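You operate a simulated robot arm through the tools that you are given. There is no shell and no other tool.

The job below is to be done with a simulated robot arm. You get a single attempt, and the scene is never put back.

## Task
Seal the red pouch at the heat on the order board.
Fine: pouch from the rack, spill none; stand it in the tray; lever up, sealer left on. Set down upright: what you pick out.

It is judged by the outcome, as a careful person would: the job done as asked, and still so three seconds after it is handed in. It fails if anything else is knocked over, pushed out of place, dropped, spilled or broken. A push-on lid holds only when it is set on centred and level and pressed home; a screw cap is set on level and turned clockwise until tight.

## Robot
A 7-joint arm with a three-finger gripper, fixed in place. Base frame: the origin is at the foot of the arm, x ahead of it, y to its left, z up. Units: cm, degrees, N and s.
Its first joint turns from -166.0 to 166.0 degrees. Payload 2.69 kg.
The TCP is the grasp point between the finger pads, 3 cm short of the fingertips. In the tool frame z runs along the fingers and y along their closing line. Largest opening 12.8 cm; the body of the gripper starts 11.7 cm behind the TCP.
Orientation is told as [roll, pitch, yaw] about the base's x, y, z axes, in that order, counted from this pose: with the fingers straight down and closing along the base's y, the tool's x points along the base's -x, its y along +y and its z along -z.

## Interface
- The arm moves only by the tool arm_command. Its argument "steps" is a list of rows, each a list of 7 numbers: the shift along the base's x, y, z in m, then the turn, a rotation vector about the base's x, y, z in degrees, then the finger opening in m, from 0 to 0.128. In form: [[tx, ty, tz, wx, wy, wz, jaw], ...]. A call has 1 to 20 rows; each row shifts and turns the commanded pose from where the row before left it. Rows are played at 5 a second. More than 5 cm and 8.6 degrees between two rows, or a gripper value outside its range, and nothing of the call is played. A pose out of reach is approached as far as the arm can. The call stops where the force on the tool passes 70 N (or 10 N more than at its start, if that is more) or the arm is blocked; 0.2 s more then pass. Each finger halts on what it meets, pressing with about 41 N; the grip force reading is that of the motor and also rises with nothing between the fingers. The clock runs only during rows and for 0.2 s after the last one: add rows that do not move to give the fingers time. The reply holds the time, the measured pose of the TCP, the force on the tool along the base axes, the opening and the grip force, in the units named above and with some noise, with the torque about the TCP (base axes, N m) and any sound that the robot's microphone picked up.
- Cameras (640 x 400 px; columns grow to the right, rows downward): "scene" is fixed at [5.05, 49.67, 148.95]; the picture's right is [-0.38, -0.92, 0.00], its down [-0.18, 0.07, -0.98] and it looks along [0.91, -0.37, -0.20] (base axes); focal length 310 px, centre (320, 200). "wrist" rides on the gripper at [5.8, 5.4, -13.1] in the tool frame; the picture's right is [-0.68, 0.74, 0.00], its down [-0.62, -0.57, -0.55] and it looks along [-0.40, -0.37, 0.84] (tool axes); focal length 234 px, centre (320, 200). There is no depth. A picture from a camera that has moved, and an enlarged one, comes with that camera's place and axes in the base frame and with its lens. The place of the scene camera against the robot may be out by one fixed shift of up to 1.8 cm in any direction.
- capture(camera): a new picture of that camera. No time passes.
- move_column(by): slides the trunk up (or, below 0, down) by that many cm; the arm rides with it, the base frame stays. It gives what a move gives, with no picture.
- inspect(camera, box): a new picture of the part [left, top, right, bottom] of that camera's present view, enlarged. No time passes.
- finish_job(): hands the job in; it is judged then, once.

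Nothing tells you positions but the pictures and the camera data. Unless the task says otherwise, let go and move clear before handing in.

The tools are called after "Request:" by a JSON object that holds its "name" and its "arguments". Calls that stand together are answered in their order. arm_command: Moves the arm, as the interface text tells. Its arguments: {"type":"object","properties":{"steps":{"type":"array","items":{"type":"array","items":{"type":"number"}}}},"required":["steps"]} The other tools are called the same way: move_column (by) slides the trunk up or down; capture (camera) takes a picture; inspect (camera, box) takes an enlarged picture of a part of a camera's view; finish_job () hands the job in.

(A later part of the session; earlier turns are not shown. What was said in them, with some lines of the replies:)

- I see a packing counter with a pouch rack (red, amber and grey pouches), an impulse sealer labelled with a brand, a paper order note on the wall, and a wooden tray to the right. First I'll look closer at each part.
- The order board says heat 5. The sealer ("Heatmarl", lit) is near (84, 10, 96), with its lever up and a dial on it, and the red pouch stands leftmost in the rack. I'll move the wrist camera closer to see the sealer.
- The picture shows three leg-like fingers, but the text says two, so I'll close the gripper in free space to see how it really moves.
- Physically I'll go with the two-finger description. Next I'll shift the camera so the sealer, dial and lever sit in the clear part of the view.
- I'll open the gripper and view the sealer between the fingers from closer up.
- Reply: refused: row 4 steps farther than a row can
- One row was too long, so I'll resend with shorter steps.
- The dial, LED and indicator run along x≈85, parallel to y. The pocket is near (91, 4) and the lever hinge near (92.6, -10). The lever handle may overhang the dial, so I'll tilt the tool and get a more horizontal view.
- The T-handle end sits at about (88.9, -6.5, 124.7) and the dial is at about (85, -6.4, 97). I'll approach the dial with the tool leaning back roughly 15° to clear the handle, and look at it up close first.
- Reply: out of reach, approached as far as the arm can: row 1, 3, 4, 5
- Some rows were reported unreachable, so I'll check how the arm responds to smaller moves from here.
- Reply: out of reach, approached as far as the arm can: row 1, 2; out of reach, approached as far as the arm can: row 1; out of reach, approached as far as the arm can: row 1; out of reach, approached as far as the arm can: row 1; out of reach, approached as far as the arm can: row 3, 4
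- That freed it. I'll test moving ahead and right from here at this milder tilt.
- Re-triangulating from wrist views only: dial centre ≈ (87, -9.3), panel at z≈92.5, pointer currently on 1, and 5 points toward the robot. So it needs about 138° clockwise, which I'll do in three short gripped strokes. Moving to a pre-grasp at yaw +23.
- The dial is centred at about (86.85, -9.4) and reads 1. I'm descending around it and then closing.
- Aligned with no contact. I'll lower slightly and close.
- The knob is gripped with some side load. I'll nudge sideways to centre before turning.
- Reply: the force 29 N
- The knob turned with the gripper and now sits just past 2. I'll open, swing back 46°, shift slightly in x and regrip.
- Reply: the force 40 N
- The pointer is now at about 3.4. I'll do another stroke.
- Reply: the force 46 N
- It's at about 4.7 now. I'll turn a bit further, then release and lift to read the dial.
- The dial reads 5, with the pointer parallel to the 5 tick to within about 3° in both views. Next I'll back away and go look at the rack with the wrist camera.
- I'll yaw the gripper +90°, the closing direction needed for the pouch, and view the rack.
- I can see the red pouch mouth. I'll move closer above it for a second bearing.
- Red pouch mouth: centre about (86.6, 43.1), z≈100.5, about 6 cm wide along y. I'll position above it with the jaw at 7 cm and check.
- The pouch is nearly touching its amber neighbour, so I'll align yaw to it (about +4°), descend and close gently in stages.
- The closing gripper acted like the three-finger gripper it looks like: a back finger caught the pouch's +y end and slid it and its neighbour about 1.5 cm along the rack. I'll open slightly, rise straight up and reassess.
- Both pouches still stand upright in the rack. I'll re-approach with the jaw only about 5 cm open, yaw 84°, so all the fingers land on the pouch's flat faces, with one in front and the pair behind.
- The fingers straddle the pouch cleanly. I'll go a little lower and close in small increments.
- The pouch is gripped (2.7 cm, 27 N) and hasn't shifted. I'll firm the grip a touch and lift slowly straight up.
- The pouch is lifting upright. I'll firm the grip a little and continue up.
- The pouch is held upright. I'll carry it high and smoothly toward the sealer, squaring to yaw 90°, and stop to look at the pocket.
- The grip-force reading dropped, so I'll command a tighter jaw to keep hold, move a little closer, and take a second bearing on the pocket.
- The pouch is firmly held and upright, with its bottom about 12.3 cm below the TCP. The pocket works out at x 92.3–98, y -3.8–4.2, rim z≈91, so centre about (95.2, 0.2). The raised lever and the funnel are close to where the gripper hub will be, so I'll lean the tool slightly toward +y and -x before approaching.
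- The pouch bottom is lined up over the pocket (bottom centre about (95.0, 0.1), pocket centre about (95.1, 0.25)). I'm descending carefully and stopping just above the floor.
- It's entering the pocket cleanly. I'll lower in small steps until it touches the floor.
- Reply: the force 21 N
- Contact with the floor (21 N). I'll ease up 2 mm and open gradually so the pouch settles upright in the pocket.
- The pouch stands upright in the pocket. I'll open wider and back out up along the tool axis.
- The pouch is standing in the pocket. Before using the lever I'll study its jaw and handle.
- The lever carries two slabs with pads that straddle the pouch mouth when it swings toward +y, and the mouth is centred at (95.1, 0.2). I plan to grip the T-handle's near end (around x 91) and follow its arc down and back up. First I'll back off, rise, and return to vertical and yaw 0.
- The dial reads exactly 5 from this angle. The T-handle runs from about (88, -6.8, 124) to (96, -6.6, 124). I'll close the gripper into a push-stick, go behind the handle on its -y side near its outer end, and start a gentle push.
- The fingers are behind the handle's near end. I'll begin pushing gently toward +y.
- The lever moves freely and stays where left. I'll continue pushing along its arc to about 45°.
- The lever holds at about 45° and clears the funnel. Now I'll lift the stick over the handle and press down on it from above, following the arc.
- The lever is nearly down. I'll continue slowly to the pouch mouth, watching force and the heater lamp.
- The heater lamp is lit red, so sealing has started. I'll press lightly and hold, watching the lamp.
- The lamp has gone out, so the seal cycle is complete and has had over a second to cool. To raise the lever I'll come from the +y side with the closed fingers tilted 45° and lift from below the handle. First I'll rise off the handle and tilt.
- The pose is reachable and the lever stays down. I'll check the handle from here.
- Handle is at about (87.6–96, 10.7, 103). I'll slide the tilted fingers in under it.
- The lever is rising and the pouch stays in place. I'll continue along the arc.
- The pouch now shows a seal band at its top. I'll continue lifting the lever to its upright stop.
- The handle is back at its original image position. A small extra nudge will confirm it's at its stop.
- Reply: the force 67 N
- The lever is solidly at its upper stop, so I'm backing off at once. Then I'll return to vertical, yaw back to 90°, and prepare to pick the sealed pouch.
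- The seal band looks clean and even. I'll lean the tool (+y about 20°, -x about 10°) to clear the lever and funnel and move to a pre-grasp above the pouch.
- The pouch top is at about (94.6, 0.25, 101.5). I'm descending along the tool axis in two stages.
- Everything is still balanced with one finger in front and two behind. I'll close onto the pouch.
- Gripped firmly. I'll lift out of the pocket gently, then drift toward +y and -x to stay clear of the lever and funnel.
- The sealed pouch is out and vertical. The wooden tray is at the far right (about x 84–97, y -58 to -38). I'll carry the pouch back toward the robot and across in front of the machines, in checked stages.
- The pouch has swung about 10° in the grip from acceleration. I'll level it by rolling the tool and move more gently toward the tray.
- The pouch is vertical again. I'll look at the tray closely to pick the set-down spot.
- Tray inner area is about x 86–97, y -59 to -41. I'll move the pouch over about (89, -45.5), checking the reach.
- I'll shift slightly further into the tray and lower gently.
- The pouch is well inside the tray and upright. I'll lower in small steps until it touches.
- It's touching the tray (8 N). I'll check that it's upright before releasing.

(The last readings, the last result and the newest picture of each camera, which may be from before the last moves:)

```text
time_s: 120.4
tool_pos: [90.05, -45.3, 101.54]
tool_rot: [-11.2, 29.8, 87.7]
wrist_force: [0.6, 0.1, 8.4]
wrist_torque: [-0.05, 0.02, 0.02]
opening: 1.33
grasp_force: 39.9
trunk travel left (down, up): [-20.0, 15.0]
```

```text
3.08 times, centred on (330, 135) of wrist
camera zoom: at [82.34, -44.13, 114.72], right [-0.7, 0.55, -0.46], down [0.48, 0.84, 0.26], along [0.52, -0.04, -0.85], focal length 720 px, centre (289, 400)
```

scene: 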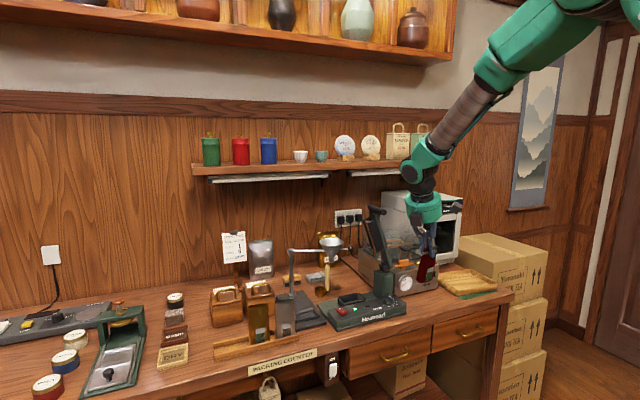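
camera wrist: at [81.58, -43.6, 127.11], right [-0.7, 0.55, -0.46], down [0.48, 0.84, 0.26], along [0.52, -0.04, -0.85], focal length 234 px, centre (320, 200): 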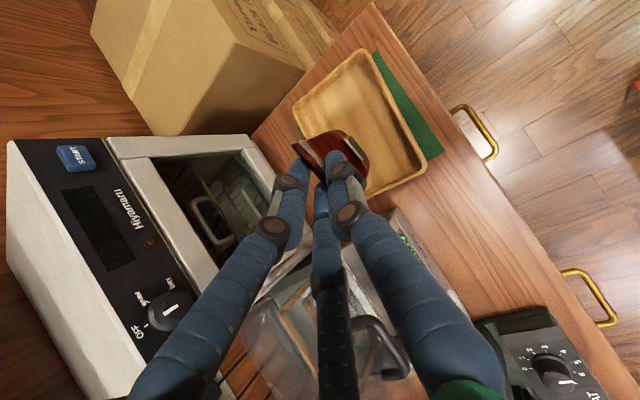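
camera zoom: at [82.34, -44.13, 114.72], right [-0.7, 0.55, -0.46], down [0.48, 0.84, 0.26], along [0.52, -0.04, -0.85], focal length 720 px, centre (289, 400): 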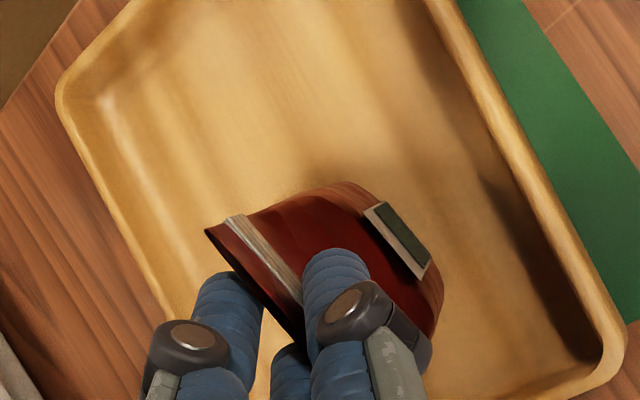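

It's close to vertical and in light contact. I'll loosen slowly so it settles flat with the fingers still around it.

Request:
{"name": "arm_command", "arguments": {"steps": [[0, 0, -0.001, 0, 0, 0, 0.014], [0, 0, 0, 0, 0, 0, 0.016], [0, 0, 0, 0, 0, 0, 0.018], [0, 0, 0, 0, 0, 0, 0.02], [0, 0, 0, 0, 0, 0, 0.022], [0, 0, 0, 0, 0, 0, 0.025], [0, 0, 0, 0, 0, 0, 0.028], [0, 0, 0, 0, 0, 0, 0.028]]}}

Request:
{"name": "inspect", "arguments": {"camera": "scene", "box": [430, 220, 510, 300]}}

Request:
{"name": "inspect", "arguments": {"camera": "wrist", "box": [240, 70, 420, 200]}}

```text
time_s: 122.2
tool_pos: [90.2, -45.22, 101.18]
tool_rot: [-10.9, 29.7, 87.8]
wrist_force: [0.0, -0.5, -0.2]
wrist_torque: [0.01, 0.0, -0.02]
opening: 2.85
grasp_force: 7.7
trunk travel left (down, up): [-20.0, 15.0]
```

```text
5.00 times, centred on (470, 260) of scene
camera zoom: at [5.05, 49.67, 148.95], right [-0.38, -0.92, 0.0], down [-0.18, 0.07, -0.98], along [0.91, -0.37, -0.2], focal length 1550 px, centre (-430, -100)
```

zoom: 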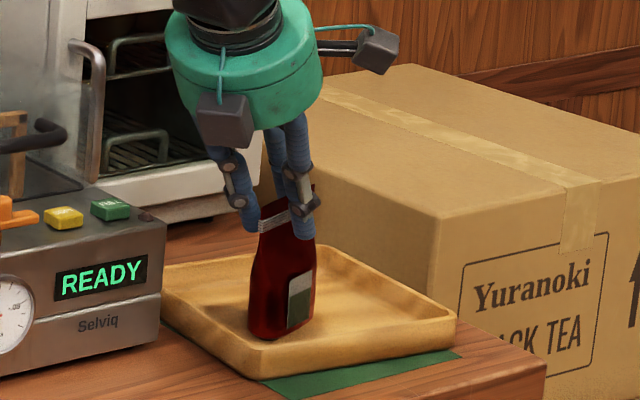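

```text
3.08 times, centred on (330, 135) of wrist
camera zoom: at [82.33, -44.19, 114.45], right [-0.7, 0.55, -0.46], down [0.48, 0.84, 0.26], along [0.52, -0.04, -0.85], focal length 720 px, centre (289, 400)
```

zoom: 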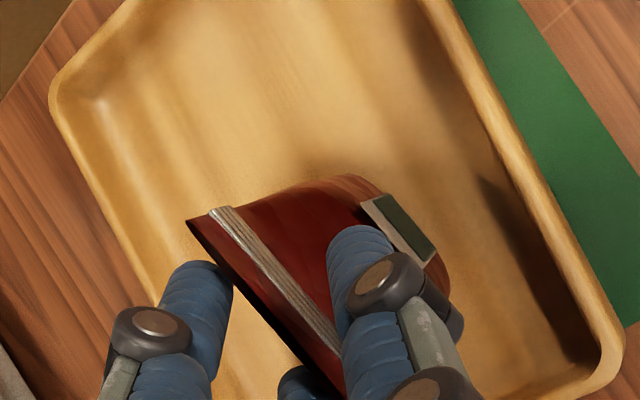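

Request:
{"name": "arm_command", "arguments": {"steps": [[0, 0, 0, 0, 0, 0, 0.032], [0, 0, 0, 0, 0, 0, 0.036], [0, 0, 0, 0, 0, 0, 0.04], [0, 0, 0, 0, 0, 0, 0.04]]}}

Request:
{"name": "inspect", "arguments": {"camera": "scene", "box": [430, 220, 510, 300]}}

Request:
{"name": "inspect", "arguments": {"camera": "wrist", "box": [240, 70, 420, 200]}}

```text
time_s: 123.2
tool_pos: [90.1, -45.26, 101.26]
tool_rot: [-10.9, 29.7, 87.8]
wrist_force: [0.9, 1.2, 0.4]
wrist_torque: [-0.03, 0.01, -0.03]
opening: 4.02
grasp_force: 0.0
trunk travel left (down, up): [-20.0, 15.0]
```

```text
5.00 times, centred on (470, 260) of scene
camera zoom: at [5.05, 49.67, 148.95], right [-0.38, -0.92, 0.0], down [-0.18, 0.07, -0.98], along [0.91, -0.37, -0.2], focal length 1550 px, centre (-430, -100)
```

zoom: 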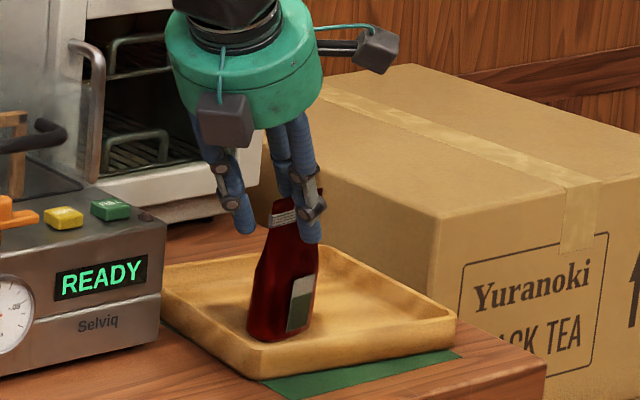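

```text
3.08 times, centred on (330, 135) of wrist
camera zoom: at [82.34, -44.19, 114.48], right [-0.7, 0.55, -0.46], down [0.48, 0.84, 0.26], along [0.52, -0.04, -0.85], focal length 720 px, centre (289, 400)
```

zoom: 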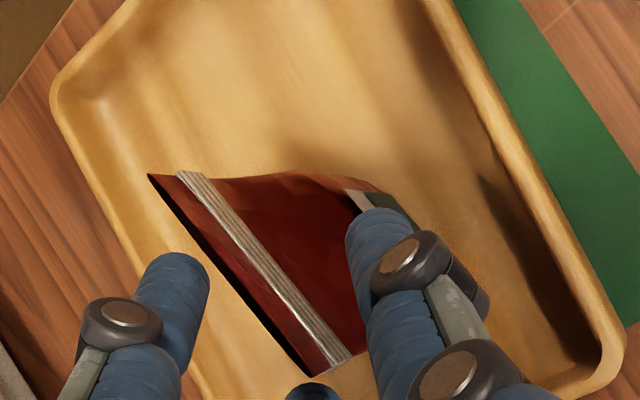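

It settled flat, with its top now over its base. I'll open further and confirm it stays still.

Request:
{"name": "arm_command", "arguments": {"steps": [[0, 0, 0, 0, 0, 0, 0.05], [0, 0, 0, 0, 0, 0, 0.06], [0, 0, 0, 0, 0, 0, 0.06], [0, 0, 0, 0, 0, 0, 0.06]]}}

Request:
{"name": "inspect", "arguments": {"camera": "scene", "box": [430, 220, 510, 300]}}

Request:
{"name": "inspect", "arguments": {"camera": "wrist", "box": [240, 70, 420, 200]}}

```text
time_s: 124.2
tool_pos: [90.1, -45.14, 101.12]
tool_rot: [-10.9, 29.7, 87.7]
wrist_force: [0.2, 0.9, 0.5]
wrist_torque: [-0.02, -0.02, 0.02]
opening: 6.02
grasp_force: 0.1
trunk travel left (down, up): [-20.0, 15.0]
```

```text
5.00 times, centred on (470, 260) of scene
camera zoom: at [5.05, 49.67, 148.95], right [-0.38, -0.92, 0.0], down [-0.18, 0.07, -0.98], along [0.91, -0.37, -0.2], focal length 1550 px, centre (-430, -100)
```

zoom: 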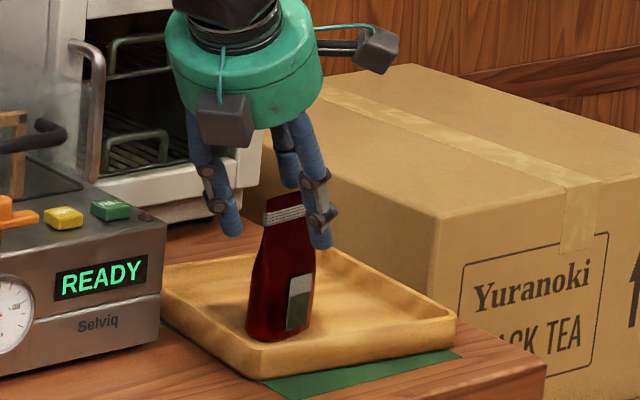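

```text
3.08 times, centred on (330, 135) of wrist
camera zoom: at [82.34, -44.19, 114.47], right [-0.7, 0.55, -0.46], down [0.48, 0.84, 0.26], along [0.52, -0.04, -0.85], focal length 720 px, centre (289, 400)
```

zoom: 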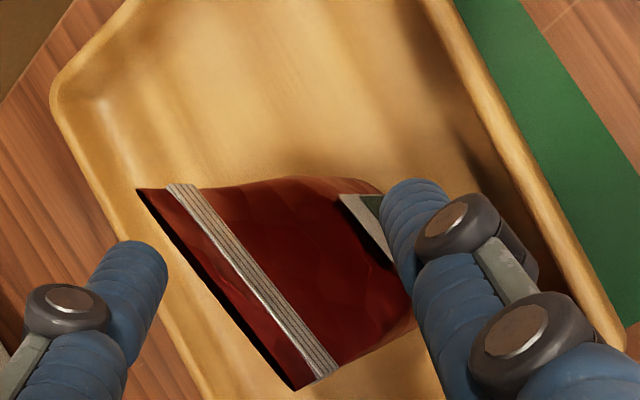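

Request:
{"name": "arm_command", "arguments": {"steps": [[0, 0, 0, 0, 0, 0, 0.066], [0, 0, 0, 0, 0, 0, 0.066], [0, 0, 0, 0, 0, 0, 0.066], [0, 0, 0, 0, 0, 0, 0.066]]}}

Request:
{"name": "inspect", "arguments": {"camera": "wrist", "box": [240, 70, 420, 200]}}

```text
time_s: 125.2
tool_pos: [90.15, -45.18, 101.27]
tool_rot: [-10.9, 29.8, 87.8]
wrist_force: [-0.4, -0.4, 0.5]
wrist_torque: [-0.02, -0.02, -0.02]
opening: 6.63
grasp_force: 0.0
trunk travel left (down, up): [-20.0, 15.0]
```

```text
3.08 times, centred on (330, 135) of wrist
camera zoom: at [82.34, -44.2, 114.47], right [-0.7, 0.55, -0.46], down [0.48, 0.84, 0.26], along [0.52, -0.04, -0.85], focal length 720 px, centre (289, 400)
```

zoom: 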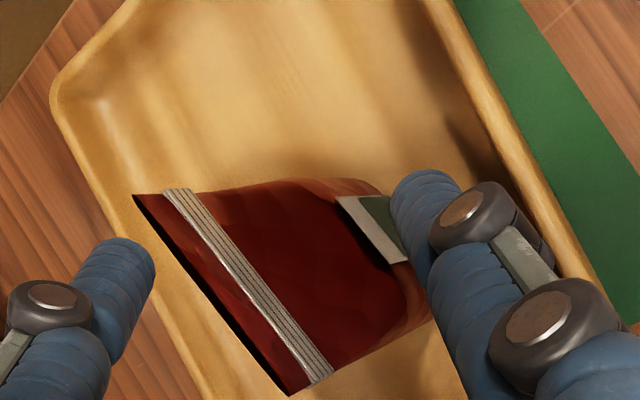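

The pouch had been held tilted with the fingers and is easing back to upright as they open, so I'll keep opening gradually.

Request:
{"name": "arm_command", "arguments": {"steps": [[0.002, 0, 0, 0, 0, 0, 0.07], [0.002, 0, 0, 0, 0, 0, 0.074], [0.002, 0, 0, 0, 0, 0, 0.078], [0.002, 0, 0, 0, 0, 0, 0.084], [0, 0, 0, 0, 0, 0, 0.084], [0, 0, 0, 0, 0, 0, 0.084]]}}

Request:
{"name": "inspect", "arguments": {"camera": "wrist", "box": [240, 70, 420, 200]}}

Request:
{"name": "inspect", "arguments": {"camera": "scene", "box": [430, 220, 510, 300]}}

```text
time_s: 126.6
tool_pos: [90.75, -45.25, 101.29]
tool_rot: [-10.8, 29.8, 87.9]
wrist_force: [0.9, -0.6, 0.8]
wrist_torque: [0.02, 0.01, -0.04]
opening: 8.39
grasp_force: 0.0
trunk travel left (down, up): [-20.0, 15.0]
```

```text
3.08 times, centred on (330, 135) of wrist
camera zoom: at [83.09, -44.21, 114.41], right [-0.7, 0.55, -0.46], down [0.48, 0.84, 0.26], along [0.52, -0.04, -0.85], focal length 720 px, centre (289, 400)
```

zoom: 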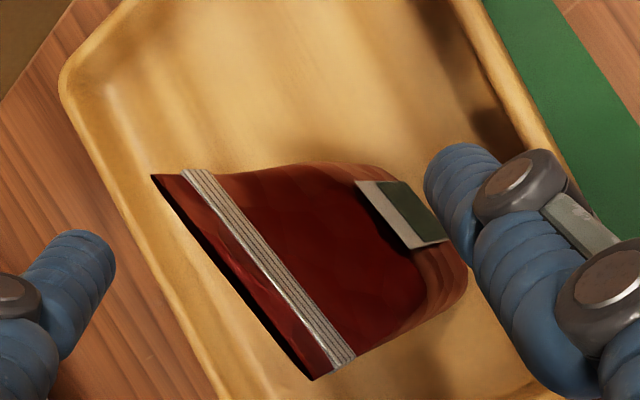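

```text
5.00 times, centred on (470, 260) of scene
camera zoom: at [5.05, 49.67, 148.95], right [-0.38, -0.92, 0.0], down [-0.18, 0.07, -0.98], along [0.91, -0.37, -0.2], focal length 1550 px, centre (-430, -100)
```

zoom: 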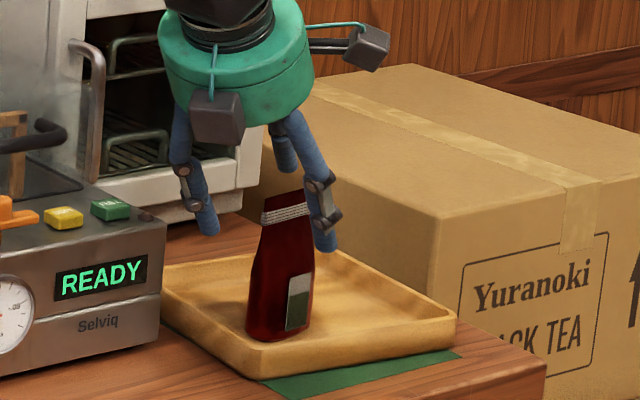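

The pouch stands freely and didn't move as the fingers opened further. I'll retreat straight up and away.

Request:
{"name": "arm_command", "arguments": {"steps": [[0, 0.004, 0.008, 0, 0, 0, 0.084], [0, 0.009, 0.018, 0, 0, 0, 0.084], [0, 0.012, 0.025, 0, 0, 0, 0.084], [0, 0.015, 0.03, 0, 0, 0, 0.084], [-0.01, 0.015, 0.035, 0, 0, 0, 0.084], [-0.03, 0.01, 0.03, 0, 0, 0, 0.084], [-0.04, 0, 0.02, 0, 0, 0, 0.084], [-0.04, 0, 0.0, 0, 0, 0, 0.084], [0, 0, 0, 0, 0, 0, 0.084]]}}

Request:
{"name": "capture", "arguments": {"camera": "scene"}}

Request:
{"name": "inspect", "arguments": {"camera": "scene", "box": [400, 220, 510, 310]}}

Request:
{"name": "inspect", "arguments": {"camera": "scene", "box": [190, 210, 420, 370]}}

Request:
{"name": "capture", "arguments": {"camera": "wrist"}}

```text
time_s: 128.6
tool_pos: [78.77, -38.3, 117.93]
tool_rot: [-11.0, 29.8, 87.8]
wrist_force: [-0.8, -0.5, 0.2]
wrist_torque: [0.03, -0.04, 0.02]
opening: 8.41
grasp_force: 0.1
trunk travel left (down, up): [-20.0, 15.0]
```

```text
taken
```

scene: 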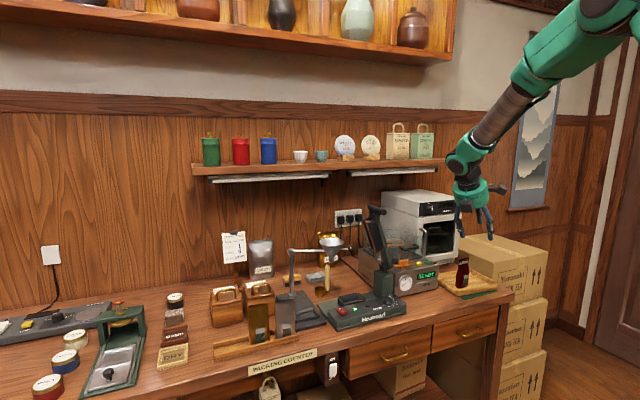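

```text
4.44 times, centred on (455, 265) of scene
camera zoom: at [5.05, 49.67, 148.95], right [-0.38, -0.92, 0.0], down [-0.18, 0.07, -0.98], along [0.91, -0.37, -0.2], focal length 1378 px, centre (-280, -89)
```

zoom: 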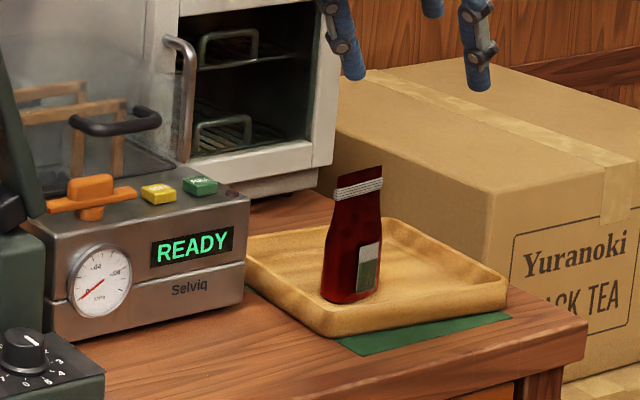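

```text
2.50 times, centred on (305, 290) of scene
camera zoom: at [5.05, 49.67, 148.95], right [-0.38, -0.92, 0.0], down [-0.18, 0.07, -0.98], along [0.91, -0.37, -0.2], focal length 775 px, centre (358, -25)
```

zoom: 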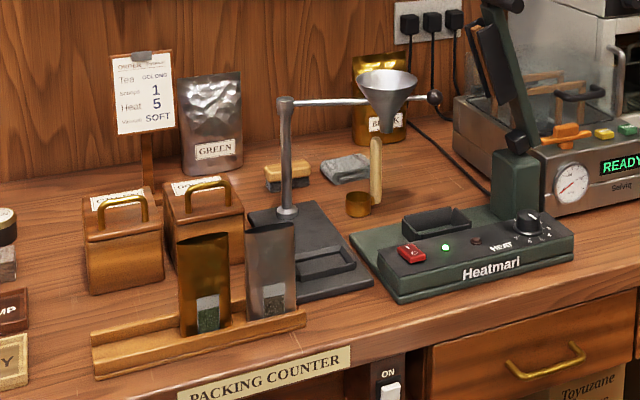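

```text
taken
camera wrist: at [70.99, -37.35, 131.14], right [-0.7, 0.55, -0.46], down [0.48, 0.84, 0.26], along [0.52, -0.04, -0.85], focal length 234 px, centre (320, 200)
```

wrist: 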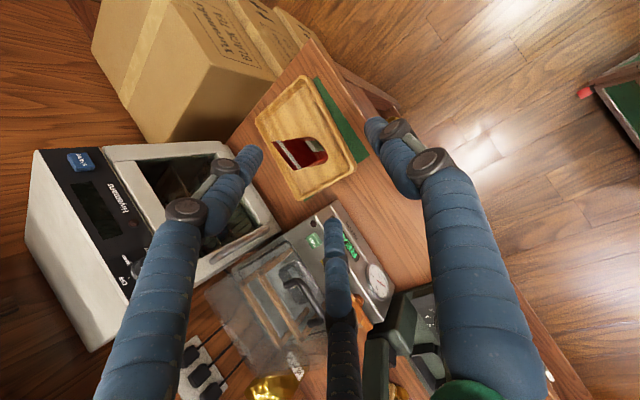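

The pouch stands sealed in the tray, the lever is up, and the sealer is on at heat 5. The amber pouch, however, was nudged about 2 cm along the rack earlier, and I'd like to put it back where it was. I'll return to vertical and go look at the rack.

Request:
{"name": "arm_command", "arguments": {"steps": [[-0.01, 0.02, 0.02, 6, 2, 0, 0.084], [-0.01, 0.03, 0.02, 6, 2, 0, 0.084], [0, 0.04, 0.01, 6, 2, 0, 0.084], [0, 0.045, 0, 6, 2, 0, 0.084], [0, 0.045, 0, 6, 2, 0, 0.084], [0, 0.045, 0, 0, 0, 0, 0.084], [0, 0.045, 0, 0, 0, 0, 0.084], [0, 0.045, 0, 0, 0, 0, 0.084], [0, 0.045, 0, 0, 0, 0, 0.084], [0, 0.045, 0, 0, 0, 0, 0.084], [0, 0.045, 0, 0, 0, 0, 0.084], [0, 0.045, 0, 0, 0, 0, 0.084], [0, 0.045, 0, 0, 0, 0, 0.084], [0, 0.045, 0, 0, 0, 0, 0.084], [0, 0.04, 0, 0, 0, 0, 0.084], [0, 0.03, 0, 0, 0, 0, 0.084], [0, 0, 0, 0, 0, 0, 0.084]]}}

Request:
{"name": "capture", "arguments": {"camera": "wrist"}}

```text
time_s: 132.2
tool_pos: [76.8, 26.82, 122.42]
tool_rot: [-0.2, -0.2, 90.5]
wrist_force: [0.0, -0.2, -0.1]
wrist_torque: [-0.05, -0.02, -0.02]
opening: 8.4
grasp_force: 0.0
trunk travel left (down, up): [-20.0, 15.0]
```

```text
taken
camera wrist: at [71.37, 20.8, 135.57], right [-0.74, 0.67, 0.0], down [0.56, 0.62, 0.55], along [0.37, 0.41, -0.83], focal length 234 px, centre (320, 200)
```

wrist: 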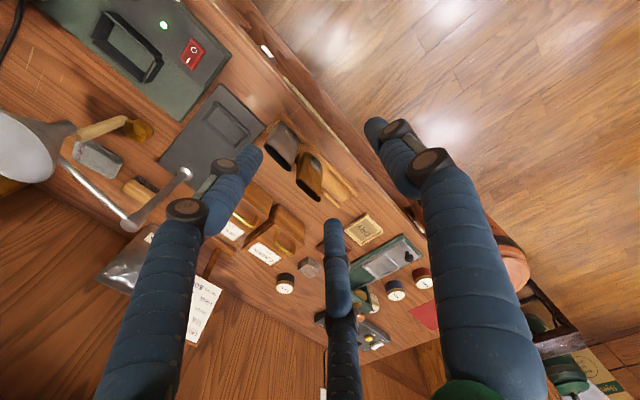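

Request:
{"name": "arm_command", "arguments": {"steps": [[0.024, 0.025, -0.025, 0, 0, 0, 0.084], [0.024, 0.025, -0.025, 0, 0, 0, 0.084], [0.024, 0.02, -0.025, 0, 0, 0, 0.06], [0, 0, 0, 0, 0, 0, 0.05]]}}

Request:
{"name": "inspect", "arguments": {"camera": "wrist", "box": [200, 40, 420, 210]}}

Request:
{"name": "inspect", "arguments": {"camera": "scene", "box": [210, 270, 310, 360]}}

```text
time_s: 133.2
tool_pos: [84.04, 33.92, 115.02]
tool_rot: [-0.1, -0.3, 90.6]
wrist_force: [-0.3, 0.2, -0.6]
wrist_torque: [0.01, 0.05, -0.03]
opening: 4.99
grasp_force: 0.0
trunk travel left (down, up): [-20.0, 15.0]
```

```text
2.35 times, centred on (310, 125) of wrist
camera zoom: at [78.57, 27.87, 128.2], right [-0.74, 0.67, 0.0], down [0.56, 0.62, 0.55], along [0.37, 0.41, -0.83], focal length 551 px, centre (344, 376)
```

zoom: 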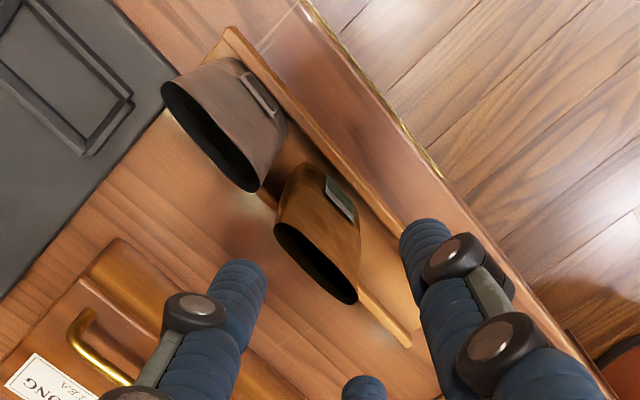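

```text
4.44 times, centred on (260, 315) of scene
camera zoom: at [5.05, 49.67, 148.95], right [-0.38, -0.92, 0.0], down [-0.18, 0.07, -0.98], along [0.91, -0.37, -0.2], focal length 1378 px, centre (587, -311)
```

zoom: 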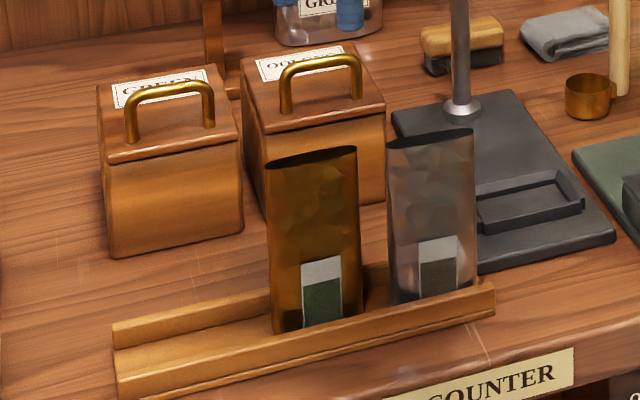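

Amber's mouth is centred at (87.15, 35.3), versus 37.05 originally. I'll pinch it the same way that worked on the red pouch, lift it about 6 mm, shift it back 1.75 cm and set it down.

Request:
{"name": "arm_command", "arguments": {"steps": [[0.014, 0.005, -0.03, 0.1, 0.2, 2, 0.05], [0.014, 0.005, -0.03, 0, 0, 0, 0.05], [0.012, 0.004, -0.025, 0, 0, 0, 0.05], [0, 0, -0.02, 0, 0, 0, 0.05], [0, 0, 0, 0, 0, 0, 0.05]]}}

Request:
{"name": "inspect", "arguments": {"camera": "wrist", "box": [220, 100, 420, 250]}}

Request:
{"name": "inspect", "arguments": {"camera": "scene", "box": [220, 260, 300, 350]}}

```text
time_s: 134.4
tool_pos: [87.83, 35.12, 104.64]
tool_rot: [0.0, -0.3, 92.6]
wrist_force: [0.3, 1.1, 0.0]
wrist_torque: [-0.02, 0.02, 0.02]
opening: 4.99
grasp_force: 0.1
trunk travel left (down, up): [-20.0, 15.0]
```

```text
2.67 times, centred on (320, 175) of wrist
camera zoom: at [82.8, 28.91, 117.71], right [-0.77, 0.64, 0.0], down [0.54, 0.64, 0.55], along [0.35, 0.42, -0.83], focal length 624 px, centre (320, 267)
```

zoom: 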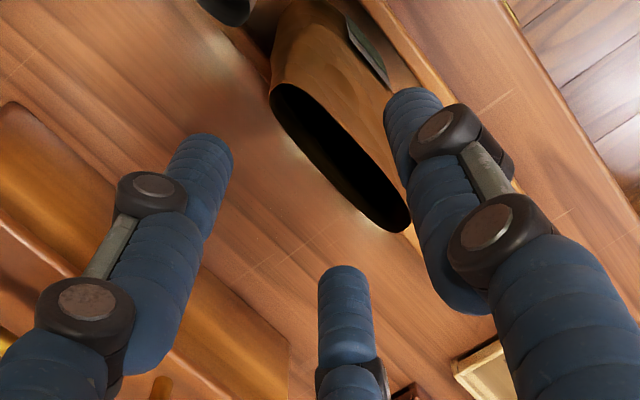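

```text
4.44 times, centred on (260, 305) of scene
camera zoom: at [5.05, 49.67, 148.95], right [-0.38, -0.92, 0.0], down [-0.18, 0.07, -0.98], along [0.91, -0.37, -0.2], focal length 1378 px, centre (587, -267)
```

zoom: 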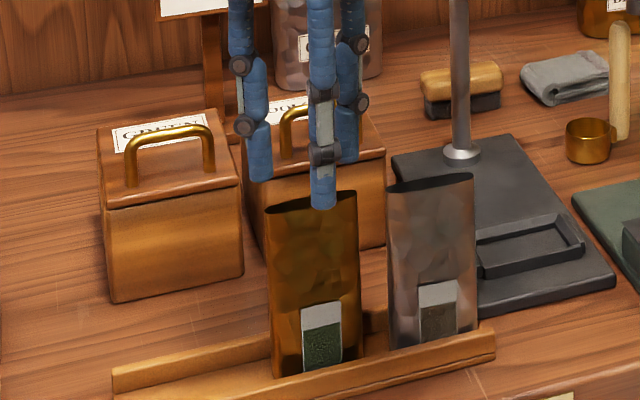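

Request:
{"name": "arm_command", "arguments": {"steps": [[0.002, 0.001, -0.018, 0, 0, 0, 0.05], [0, 0, -0.015, 0, 0, 0, 0.05], [0, 0, -0.007, 0, 0, 0, 0.05], [0, 0, 0, 0, 0, 0, 0.045], [0, 0, 0, 0, 0, 0, 0.04], [0, 0, 0, 0, 0, 0, 0.036]]}}

Request:
{"name": "inspect", "arguments": {"camera": "wrist", "box": [220, 100, 420, 250]}}

Request:
{"name": "inspect", "arguments": {"camera": "scene", "box": [220, 260, 300, 350]}}

```text
time_s: 135.8
tool_pos: [87.99, 35.34, 100.62]
tool_rot: [0.0, -0.3, 92.6]
wrist_force: [0.0, -0.4, 0.8]
wrist_torque: [0.0, 0.02, 0.01]
opening: 3.59
grasp_force: 0.1
trunk travel left (down, up): [-20.0, 15.0]
```

```text
2.67 times, centred on (320, 175) of wrist
camera zoom: at [83.0, 29.1, 113.72], right [-0.77, 0.64, 0.0], down [0.54, 0.64, 0.55], along [0.35, 0.42, -0.83], focal length 624 px, centre (320, 267)
```

zoom: 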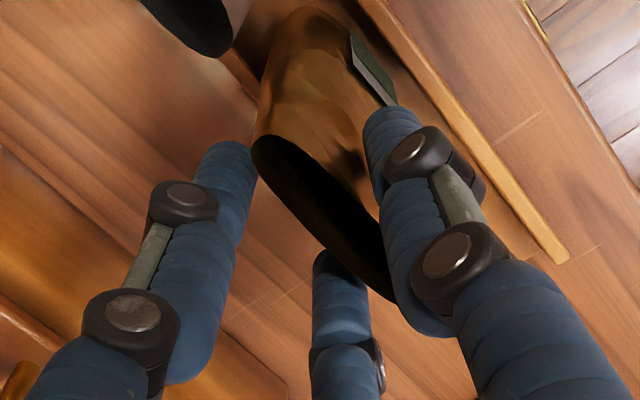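

```text
4.44 times, centred on (260, 305) of scene
camera zoom: at [5.05, 49.67, 148.95], right [-0.38, -0.92, 0.0], down [-0.18, 0.07, -0.98], along [0.91, -0.37, -0.2], focal length 1378 px, centre (587, -267)
```

zoom: 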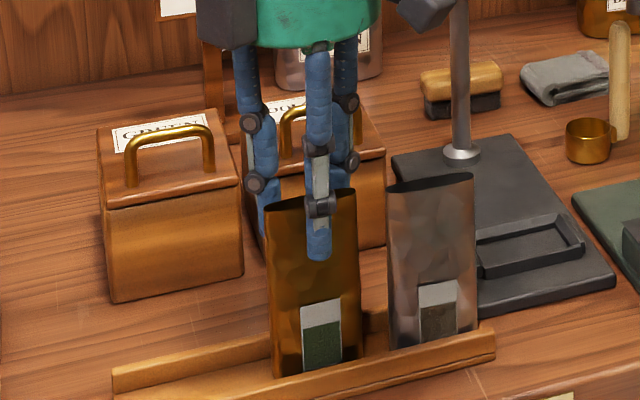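

The straddle is as clean as it was for the red pouch. I'll close, lift 6 mm, shift, and lower.

Request:
{"name": "arm_command", "arguments": {"steps": [[0, 0, 0, 0, 0, 0, 0.032], [0, 0, 0, 0, 0, 0, 0.028], [0, 0, 0, 0, 0, 0, 0.025], [0, 0, 0, 0, 0, 0, 0.022], [0, 0, 0, 0, 0, 0, 0.02], [0, 0, 0.003, 0, 0, 0, 0.02], [0, 0, 0.005, 0, 0, 0, 0.02], [0, 0, 0, 0, 0, 0, 0.02]]}}

Request:
{"name": "inspect", "arguments": {"camera": "scene", "box": [220, 260, 300, 350]}}

```text
time_s: 137.6
tool_pos: [88.18, 35.28, 101.51]
tool_rot: [-0.1, -0.3, 92.7]
wrist_force: [0.2, 0.8, 0.5]
wrist_torque: [-0.04, 0.02, -0.05]
opening: 2.09
grasp_force: 40.7
trunk travel left (down, up): [-20.0, 15.0]
```

```text
4.44 times, centred on (260, 305) of scene
camera zoom: at [5.05, 49.67, 148.95], right [-0.38, -0.92, 0.0], down [-0.18, 0.07, -0.98], along [0.91, -0.37, -0.2], focal length 1378 px, centre (587, -267)
```

zoom: 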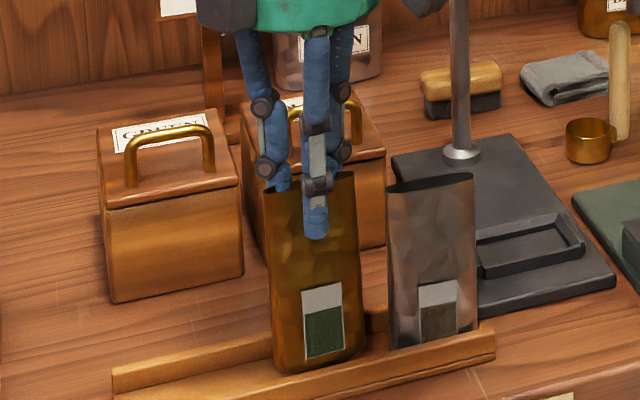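

Request:
{"name": "arm_command", "arguments": {"steps": [[0, 0.003, 0, 0, 0, -1, 0.02], [0, 0.005, 0, 0, 0, -1, 0.02], [0.001, 0.005, 0, 0, 0, -1, 0.02], [0.001, 0.0045, 0, 0, 0, 0, 0.02], [0, 0, 0, 0, 0, 0, 0.02], [0, 0, -0.004, 0, 0, 0, 0.02], [0, 0, -0.003, 0, 0, 0, 0.02], [0, 0, 0, 0, 0, 0, 0.02]]}}

Request:
{"name": "inspect", "arguments": {"camera": "scene", "box": [220, 260, 300, 350]}}

```text
time_s: 139.4
tool_pos: [88.33, 37.12, 100.96]
tool_rot: [-0.1, -0.3, 89.7]
wrist_force: [0.0, -0.2, 2.1]
wrist_torque: [0.01, 0.04, -0.02]
opening: 2.44
grasp_force: 10.9
trunk travel left (down, up): [-20.0, 15.0]
```

```text
4.44 times, centred on (260, 305) of scene
camera zoom: at [5.05, 49.67, 148.95], right [-0.38, -0.92, 0.0], down [-0.18, 0.07, -0.98], along [0.91, -0.37, -0.2], focal length 1378 px, centre (587, -267)
```

zoom: 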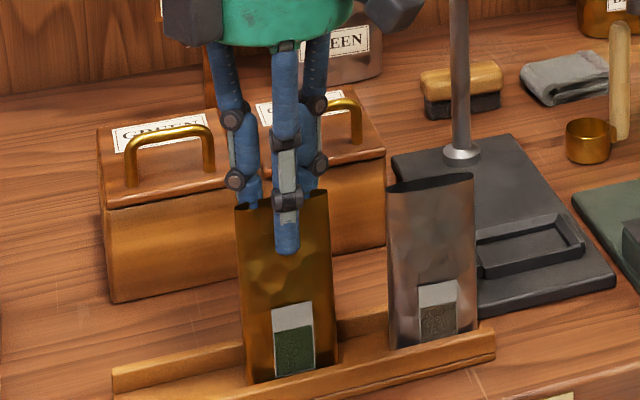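

Amber is back at its original image position and touching the rack floor. I'll release gently and rise.

Request:
{"name": "arm_command", "arguments": {"steps": [[0, 0, 0, 0, 0, 0, 0.024], [0, 0, 0, 0, 0, 0, 0.028], [0, 0, 0, 0, 0, 0, 0.032], [0, 0, 0, 0, 0, 0, 0.038], [0, 0, 0, 0, 0, 0, 0.045], [0, 0, 0, 0, 0, 0, 0.05], [0, 0, 0, 0, 0, 0, 0.05]]}}

Request:
{"name": "inspect", "arguments": {"camera": "wrist", "box": [220, 100, 420, 250]}}

Request:
{"name": "inspect", "arguments": {"camera": "scene", "box": [220, 260, 300, 350]}}

```text
time_s: 141.0
tool_pos: [88.23, 37.04, 100.77]
tool_rot: [0.0, -0.3, 89.6]
wrist_force: [0.4, -0.1, -0.3]
wrist_torque: [0.01, 0.01, -0.03]
opening: 5.04
grasp_force: 0.1
trunk travel left (down, up): [-20.0, 15.0]
```

```text
2.67 times, centred on (320, 175) of wrist
camera zoom: at [82.92, 31.12, 113.98], right [-0.73, 0.68, 0.0], down [0.57, 0.61, 0.55], along [0.37, 0.41, -0.83], focal length 624 px, centre (320, 267)
```

zoom: 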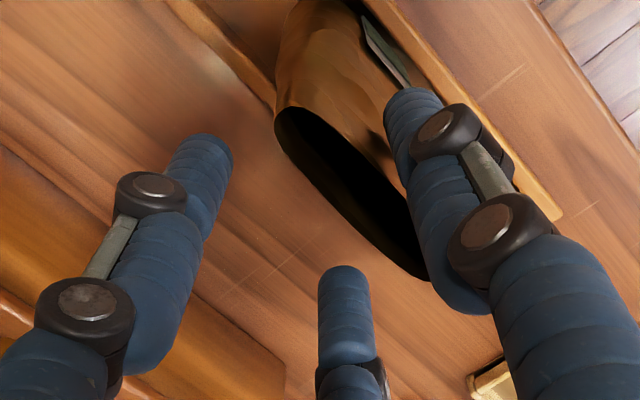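

```text
4.44 times, centred on (260, 305) of scene
camera zoom: at [5.05, 49.67, 148.95], right [-0.38, -0.92, 0.0], down [-0.18, 0.07, -0.98], along [0.91, -0.37, -0.2], focal length 1378 px, centre (587, -267)
```

zoom: 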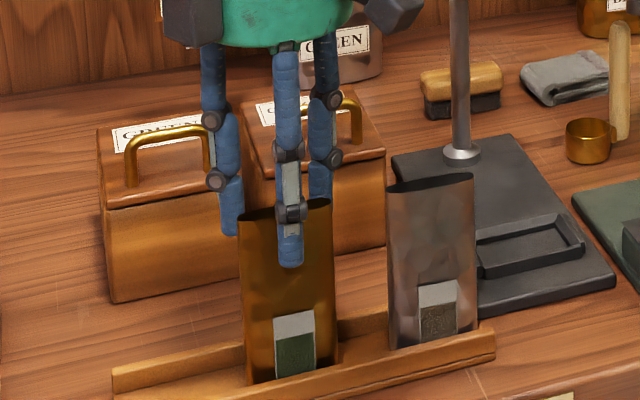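

Request:
{"name": "arm_command", "arguments": {"steps": [[0, 0, 0.015, 0, 0, 0, 0.05], [0, 0, 0.03, 0, 0, 0, 0.05], [0, 0, 0.04, 0, 0, 0, 0.05], [-0.01, 0, 0.045, 0, 0, 0, 0.05], [-0.03, 0, 0.035, 0, 0, 0, 0.05], [-0.04, 0, 0.02, 0, 0, 0, 0.05], [-0.04, 0, 0.0, 0, 0, 0, 0.05], [-0.04, 0, 0.0, 0, 0, 0, 0.05], [-0.04, 0, 0.0, 0, 0, 0, 0.05], [0, 0, 0, 0, 0, 0, 0.05]]}}

Request:
{"name": "capture", "arguments": {"camera": "scene"}}

Request:
{"name": "inspect", "arguments": {"camera": "scene", "box": [200, 240, 320, 370]}}

Request:
{"name": "inspect", "arguments": {"camera": "scene", "box": [320, 200, 520, 330]}}

```text
time_s: 143.2
tool_pos: [68.24, 37.1, 119.39]
tool_rot: [-0.1, -0.3, 89.7]
wrist_force: [-0.7, 0.3, 0.6]
wrist_torque: [-0.01, -0.09, 0.01]
opening: 5.03
grasp_force: 0.2
trunk travel left (down, up): [-20.0, 15.0]
```

```text
taken
```

scene: 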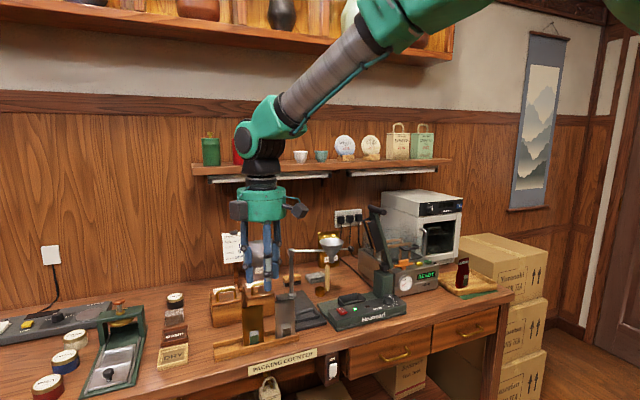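

```text
3.08 times, centred on (260, 305) of scene
camera zoom: at [5.05, 49.67, 148.95], right [-0.38, -0.92, 0.0], down [-0.18, 0.07, -0.98], along [0.91, -0.37, -0.2], focal length 954 px, centre (505, -123)
```

zoom: 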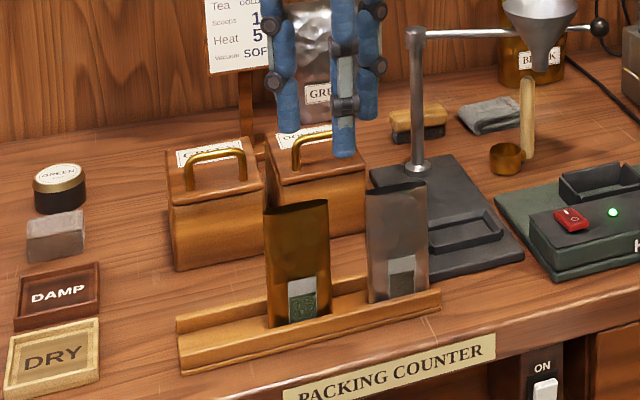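

```text
3.08 times, centred on (420, 265) of scene
camera zoom: at [5.05, 49.67, 148.95], right [-0.38, -0.92, 0.0], down [-0.18, 0.07, -0.98], along [0.91, -0.37, -0.2], focal length 954 px, centre (12, 0)
```

zoom: 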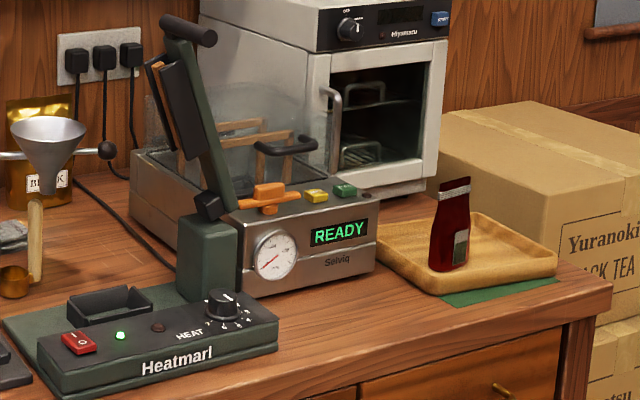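

The red pouch is sealed and standing upright in the tray. The lever is up, the sealer is still on with the dial at 5, the amber pouch is back in its place, and the arm is clear. I'm handing the job in.

Request:
{"name": "finish_job", "arguments": {}}

```text
The job is handed in.
```

The red pouch is sealed at heat 5, as the order board asks, and stands upright in the wooden tray. I've handed the job in; the reply only confirmed that, with no verdict on the result.

- **Seal:** The heater lamp came on when the lever reached the bottom and went out after the cycle. The pouch now has an even seal band across its top.
- **Sealer:** The lever is back at its upper stop, the power light is on, and the dial reads 5.
- **Spill:** I saw no tea spilled in any of the pictures.
- **Amber pouch:** My first attempt to grip the red pouch pushed the amber one about 2 cm along the rack. It stayed upright. Afterwards I lifted it slightly and set it back to where it started, as near as the pictures show.

Nothing else appeared moved in the last pictures, and the arm was clear when I handed in.
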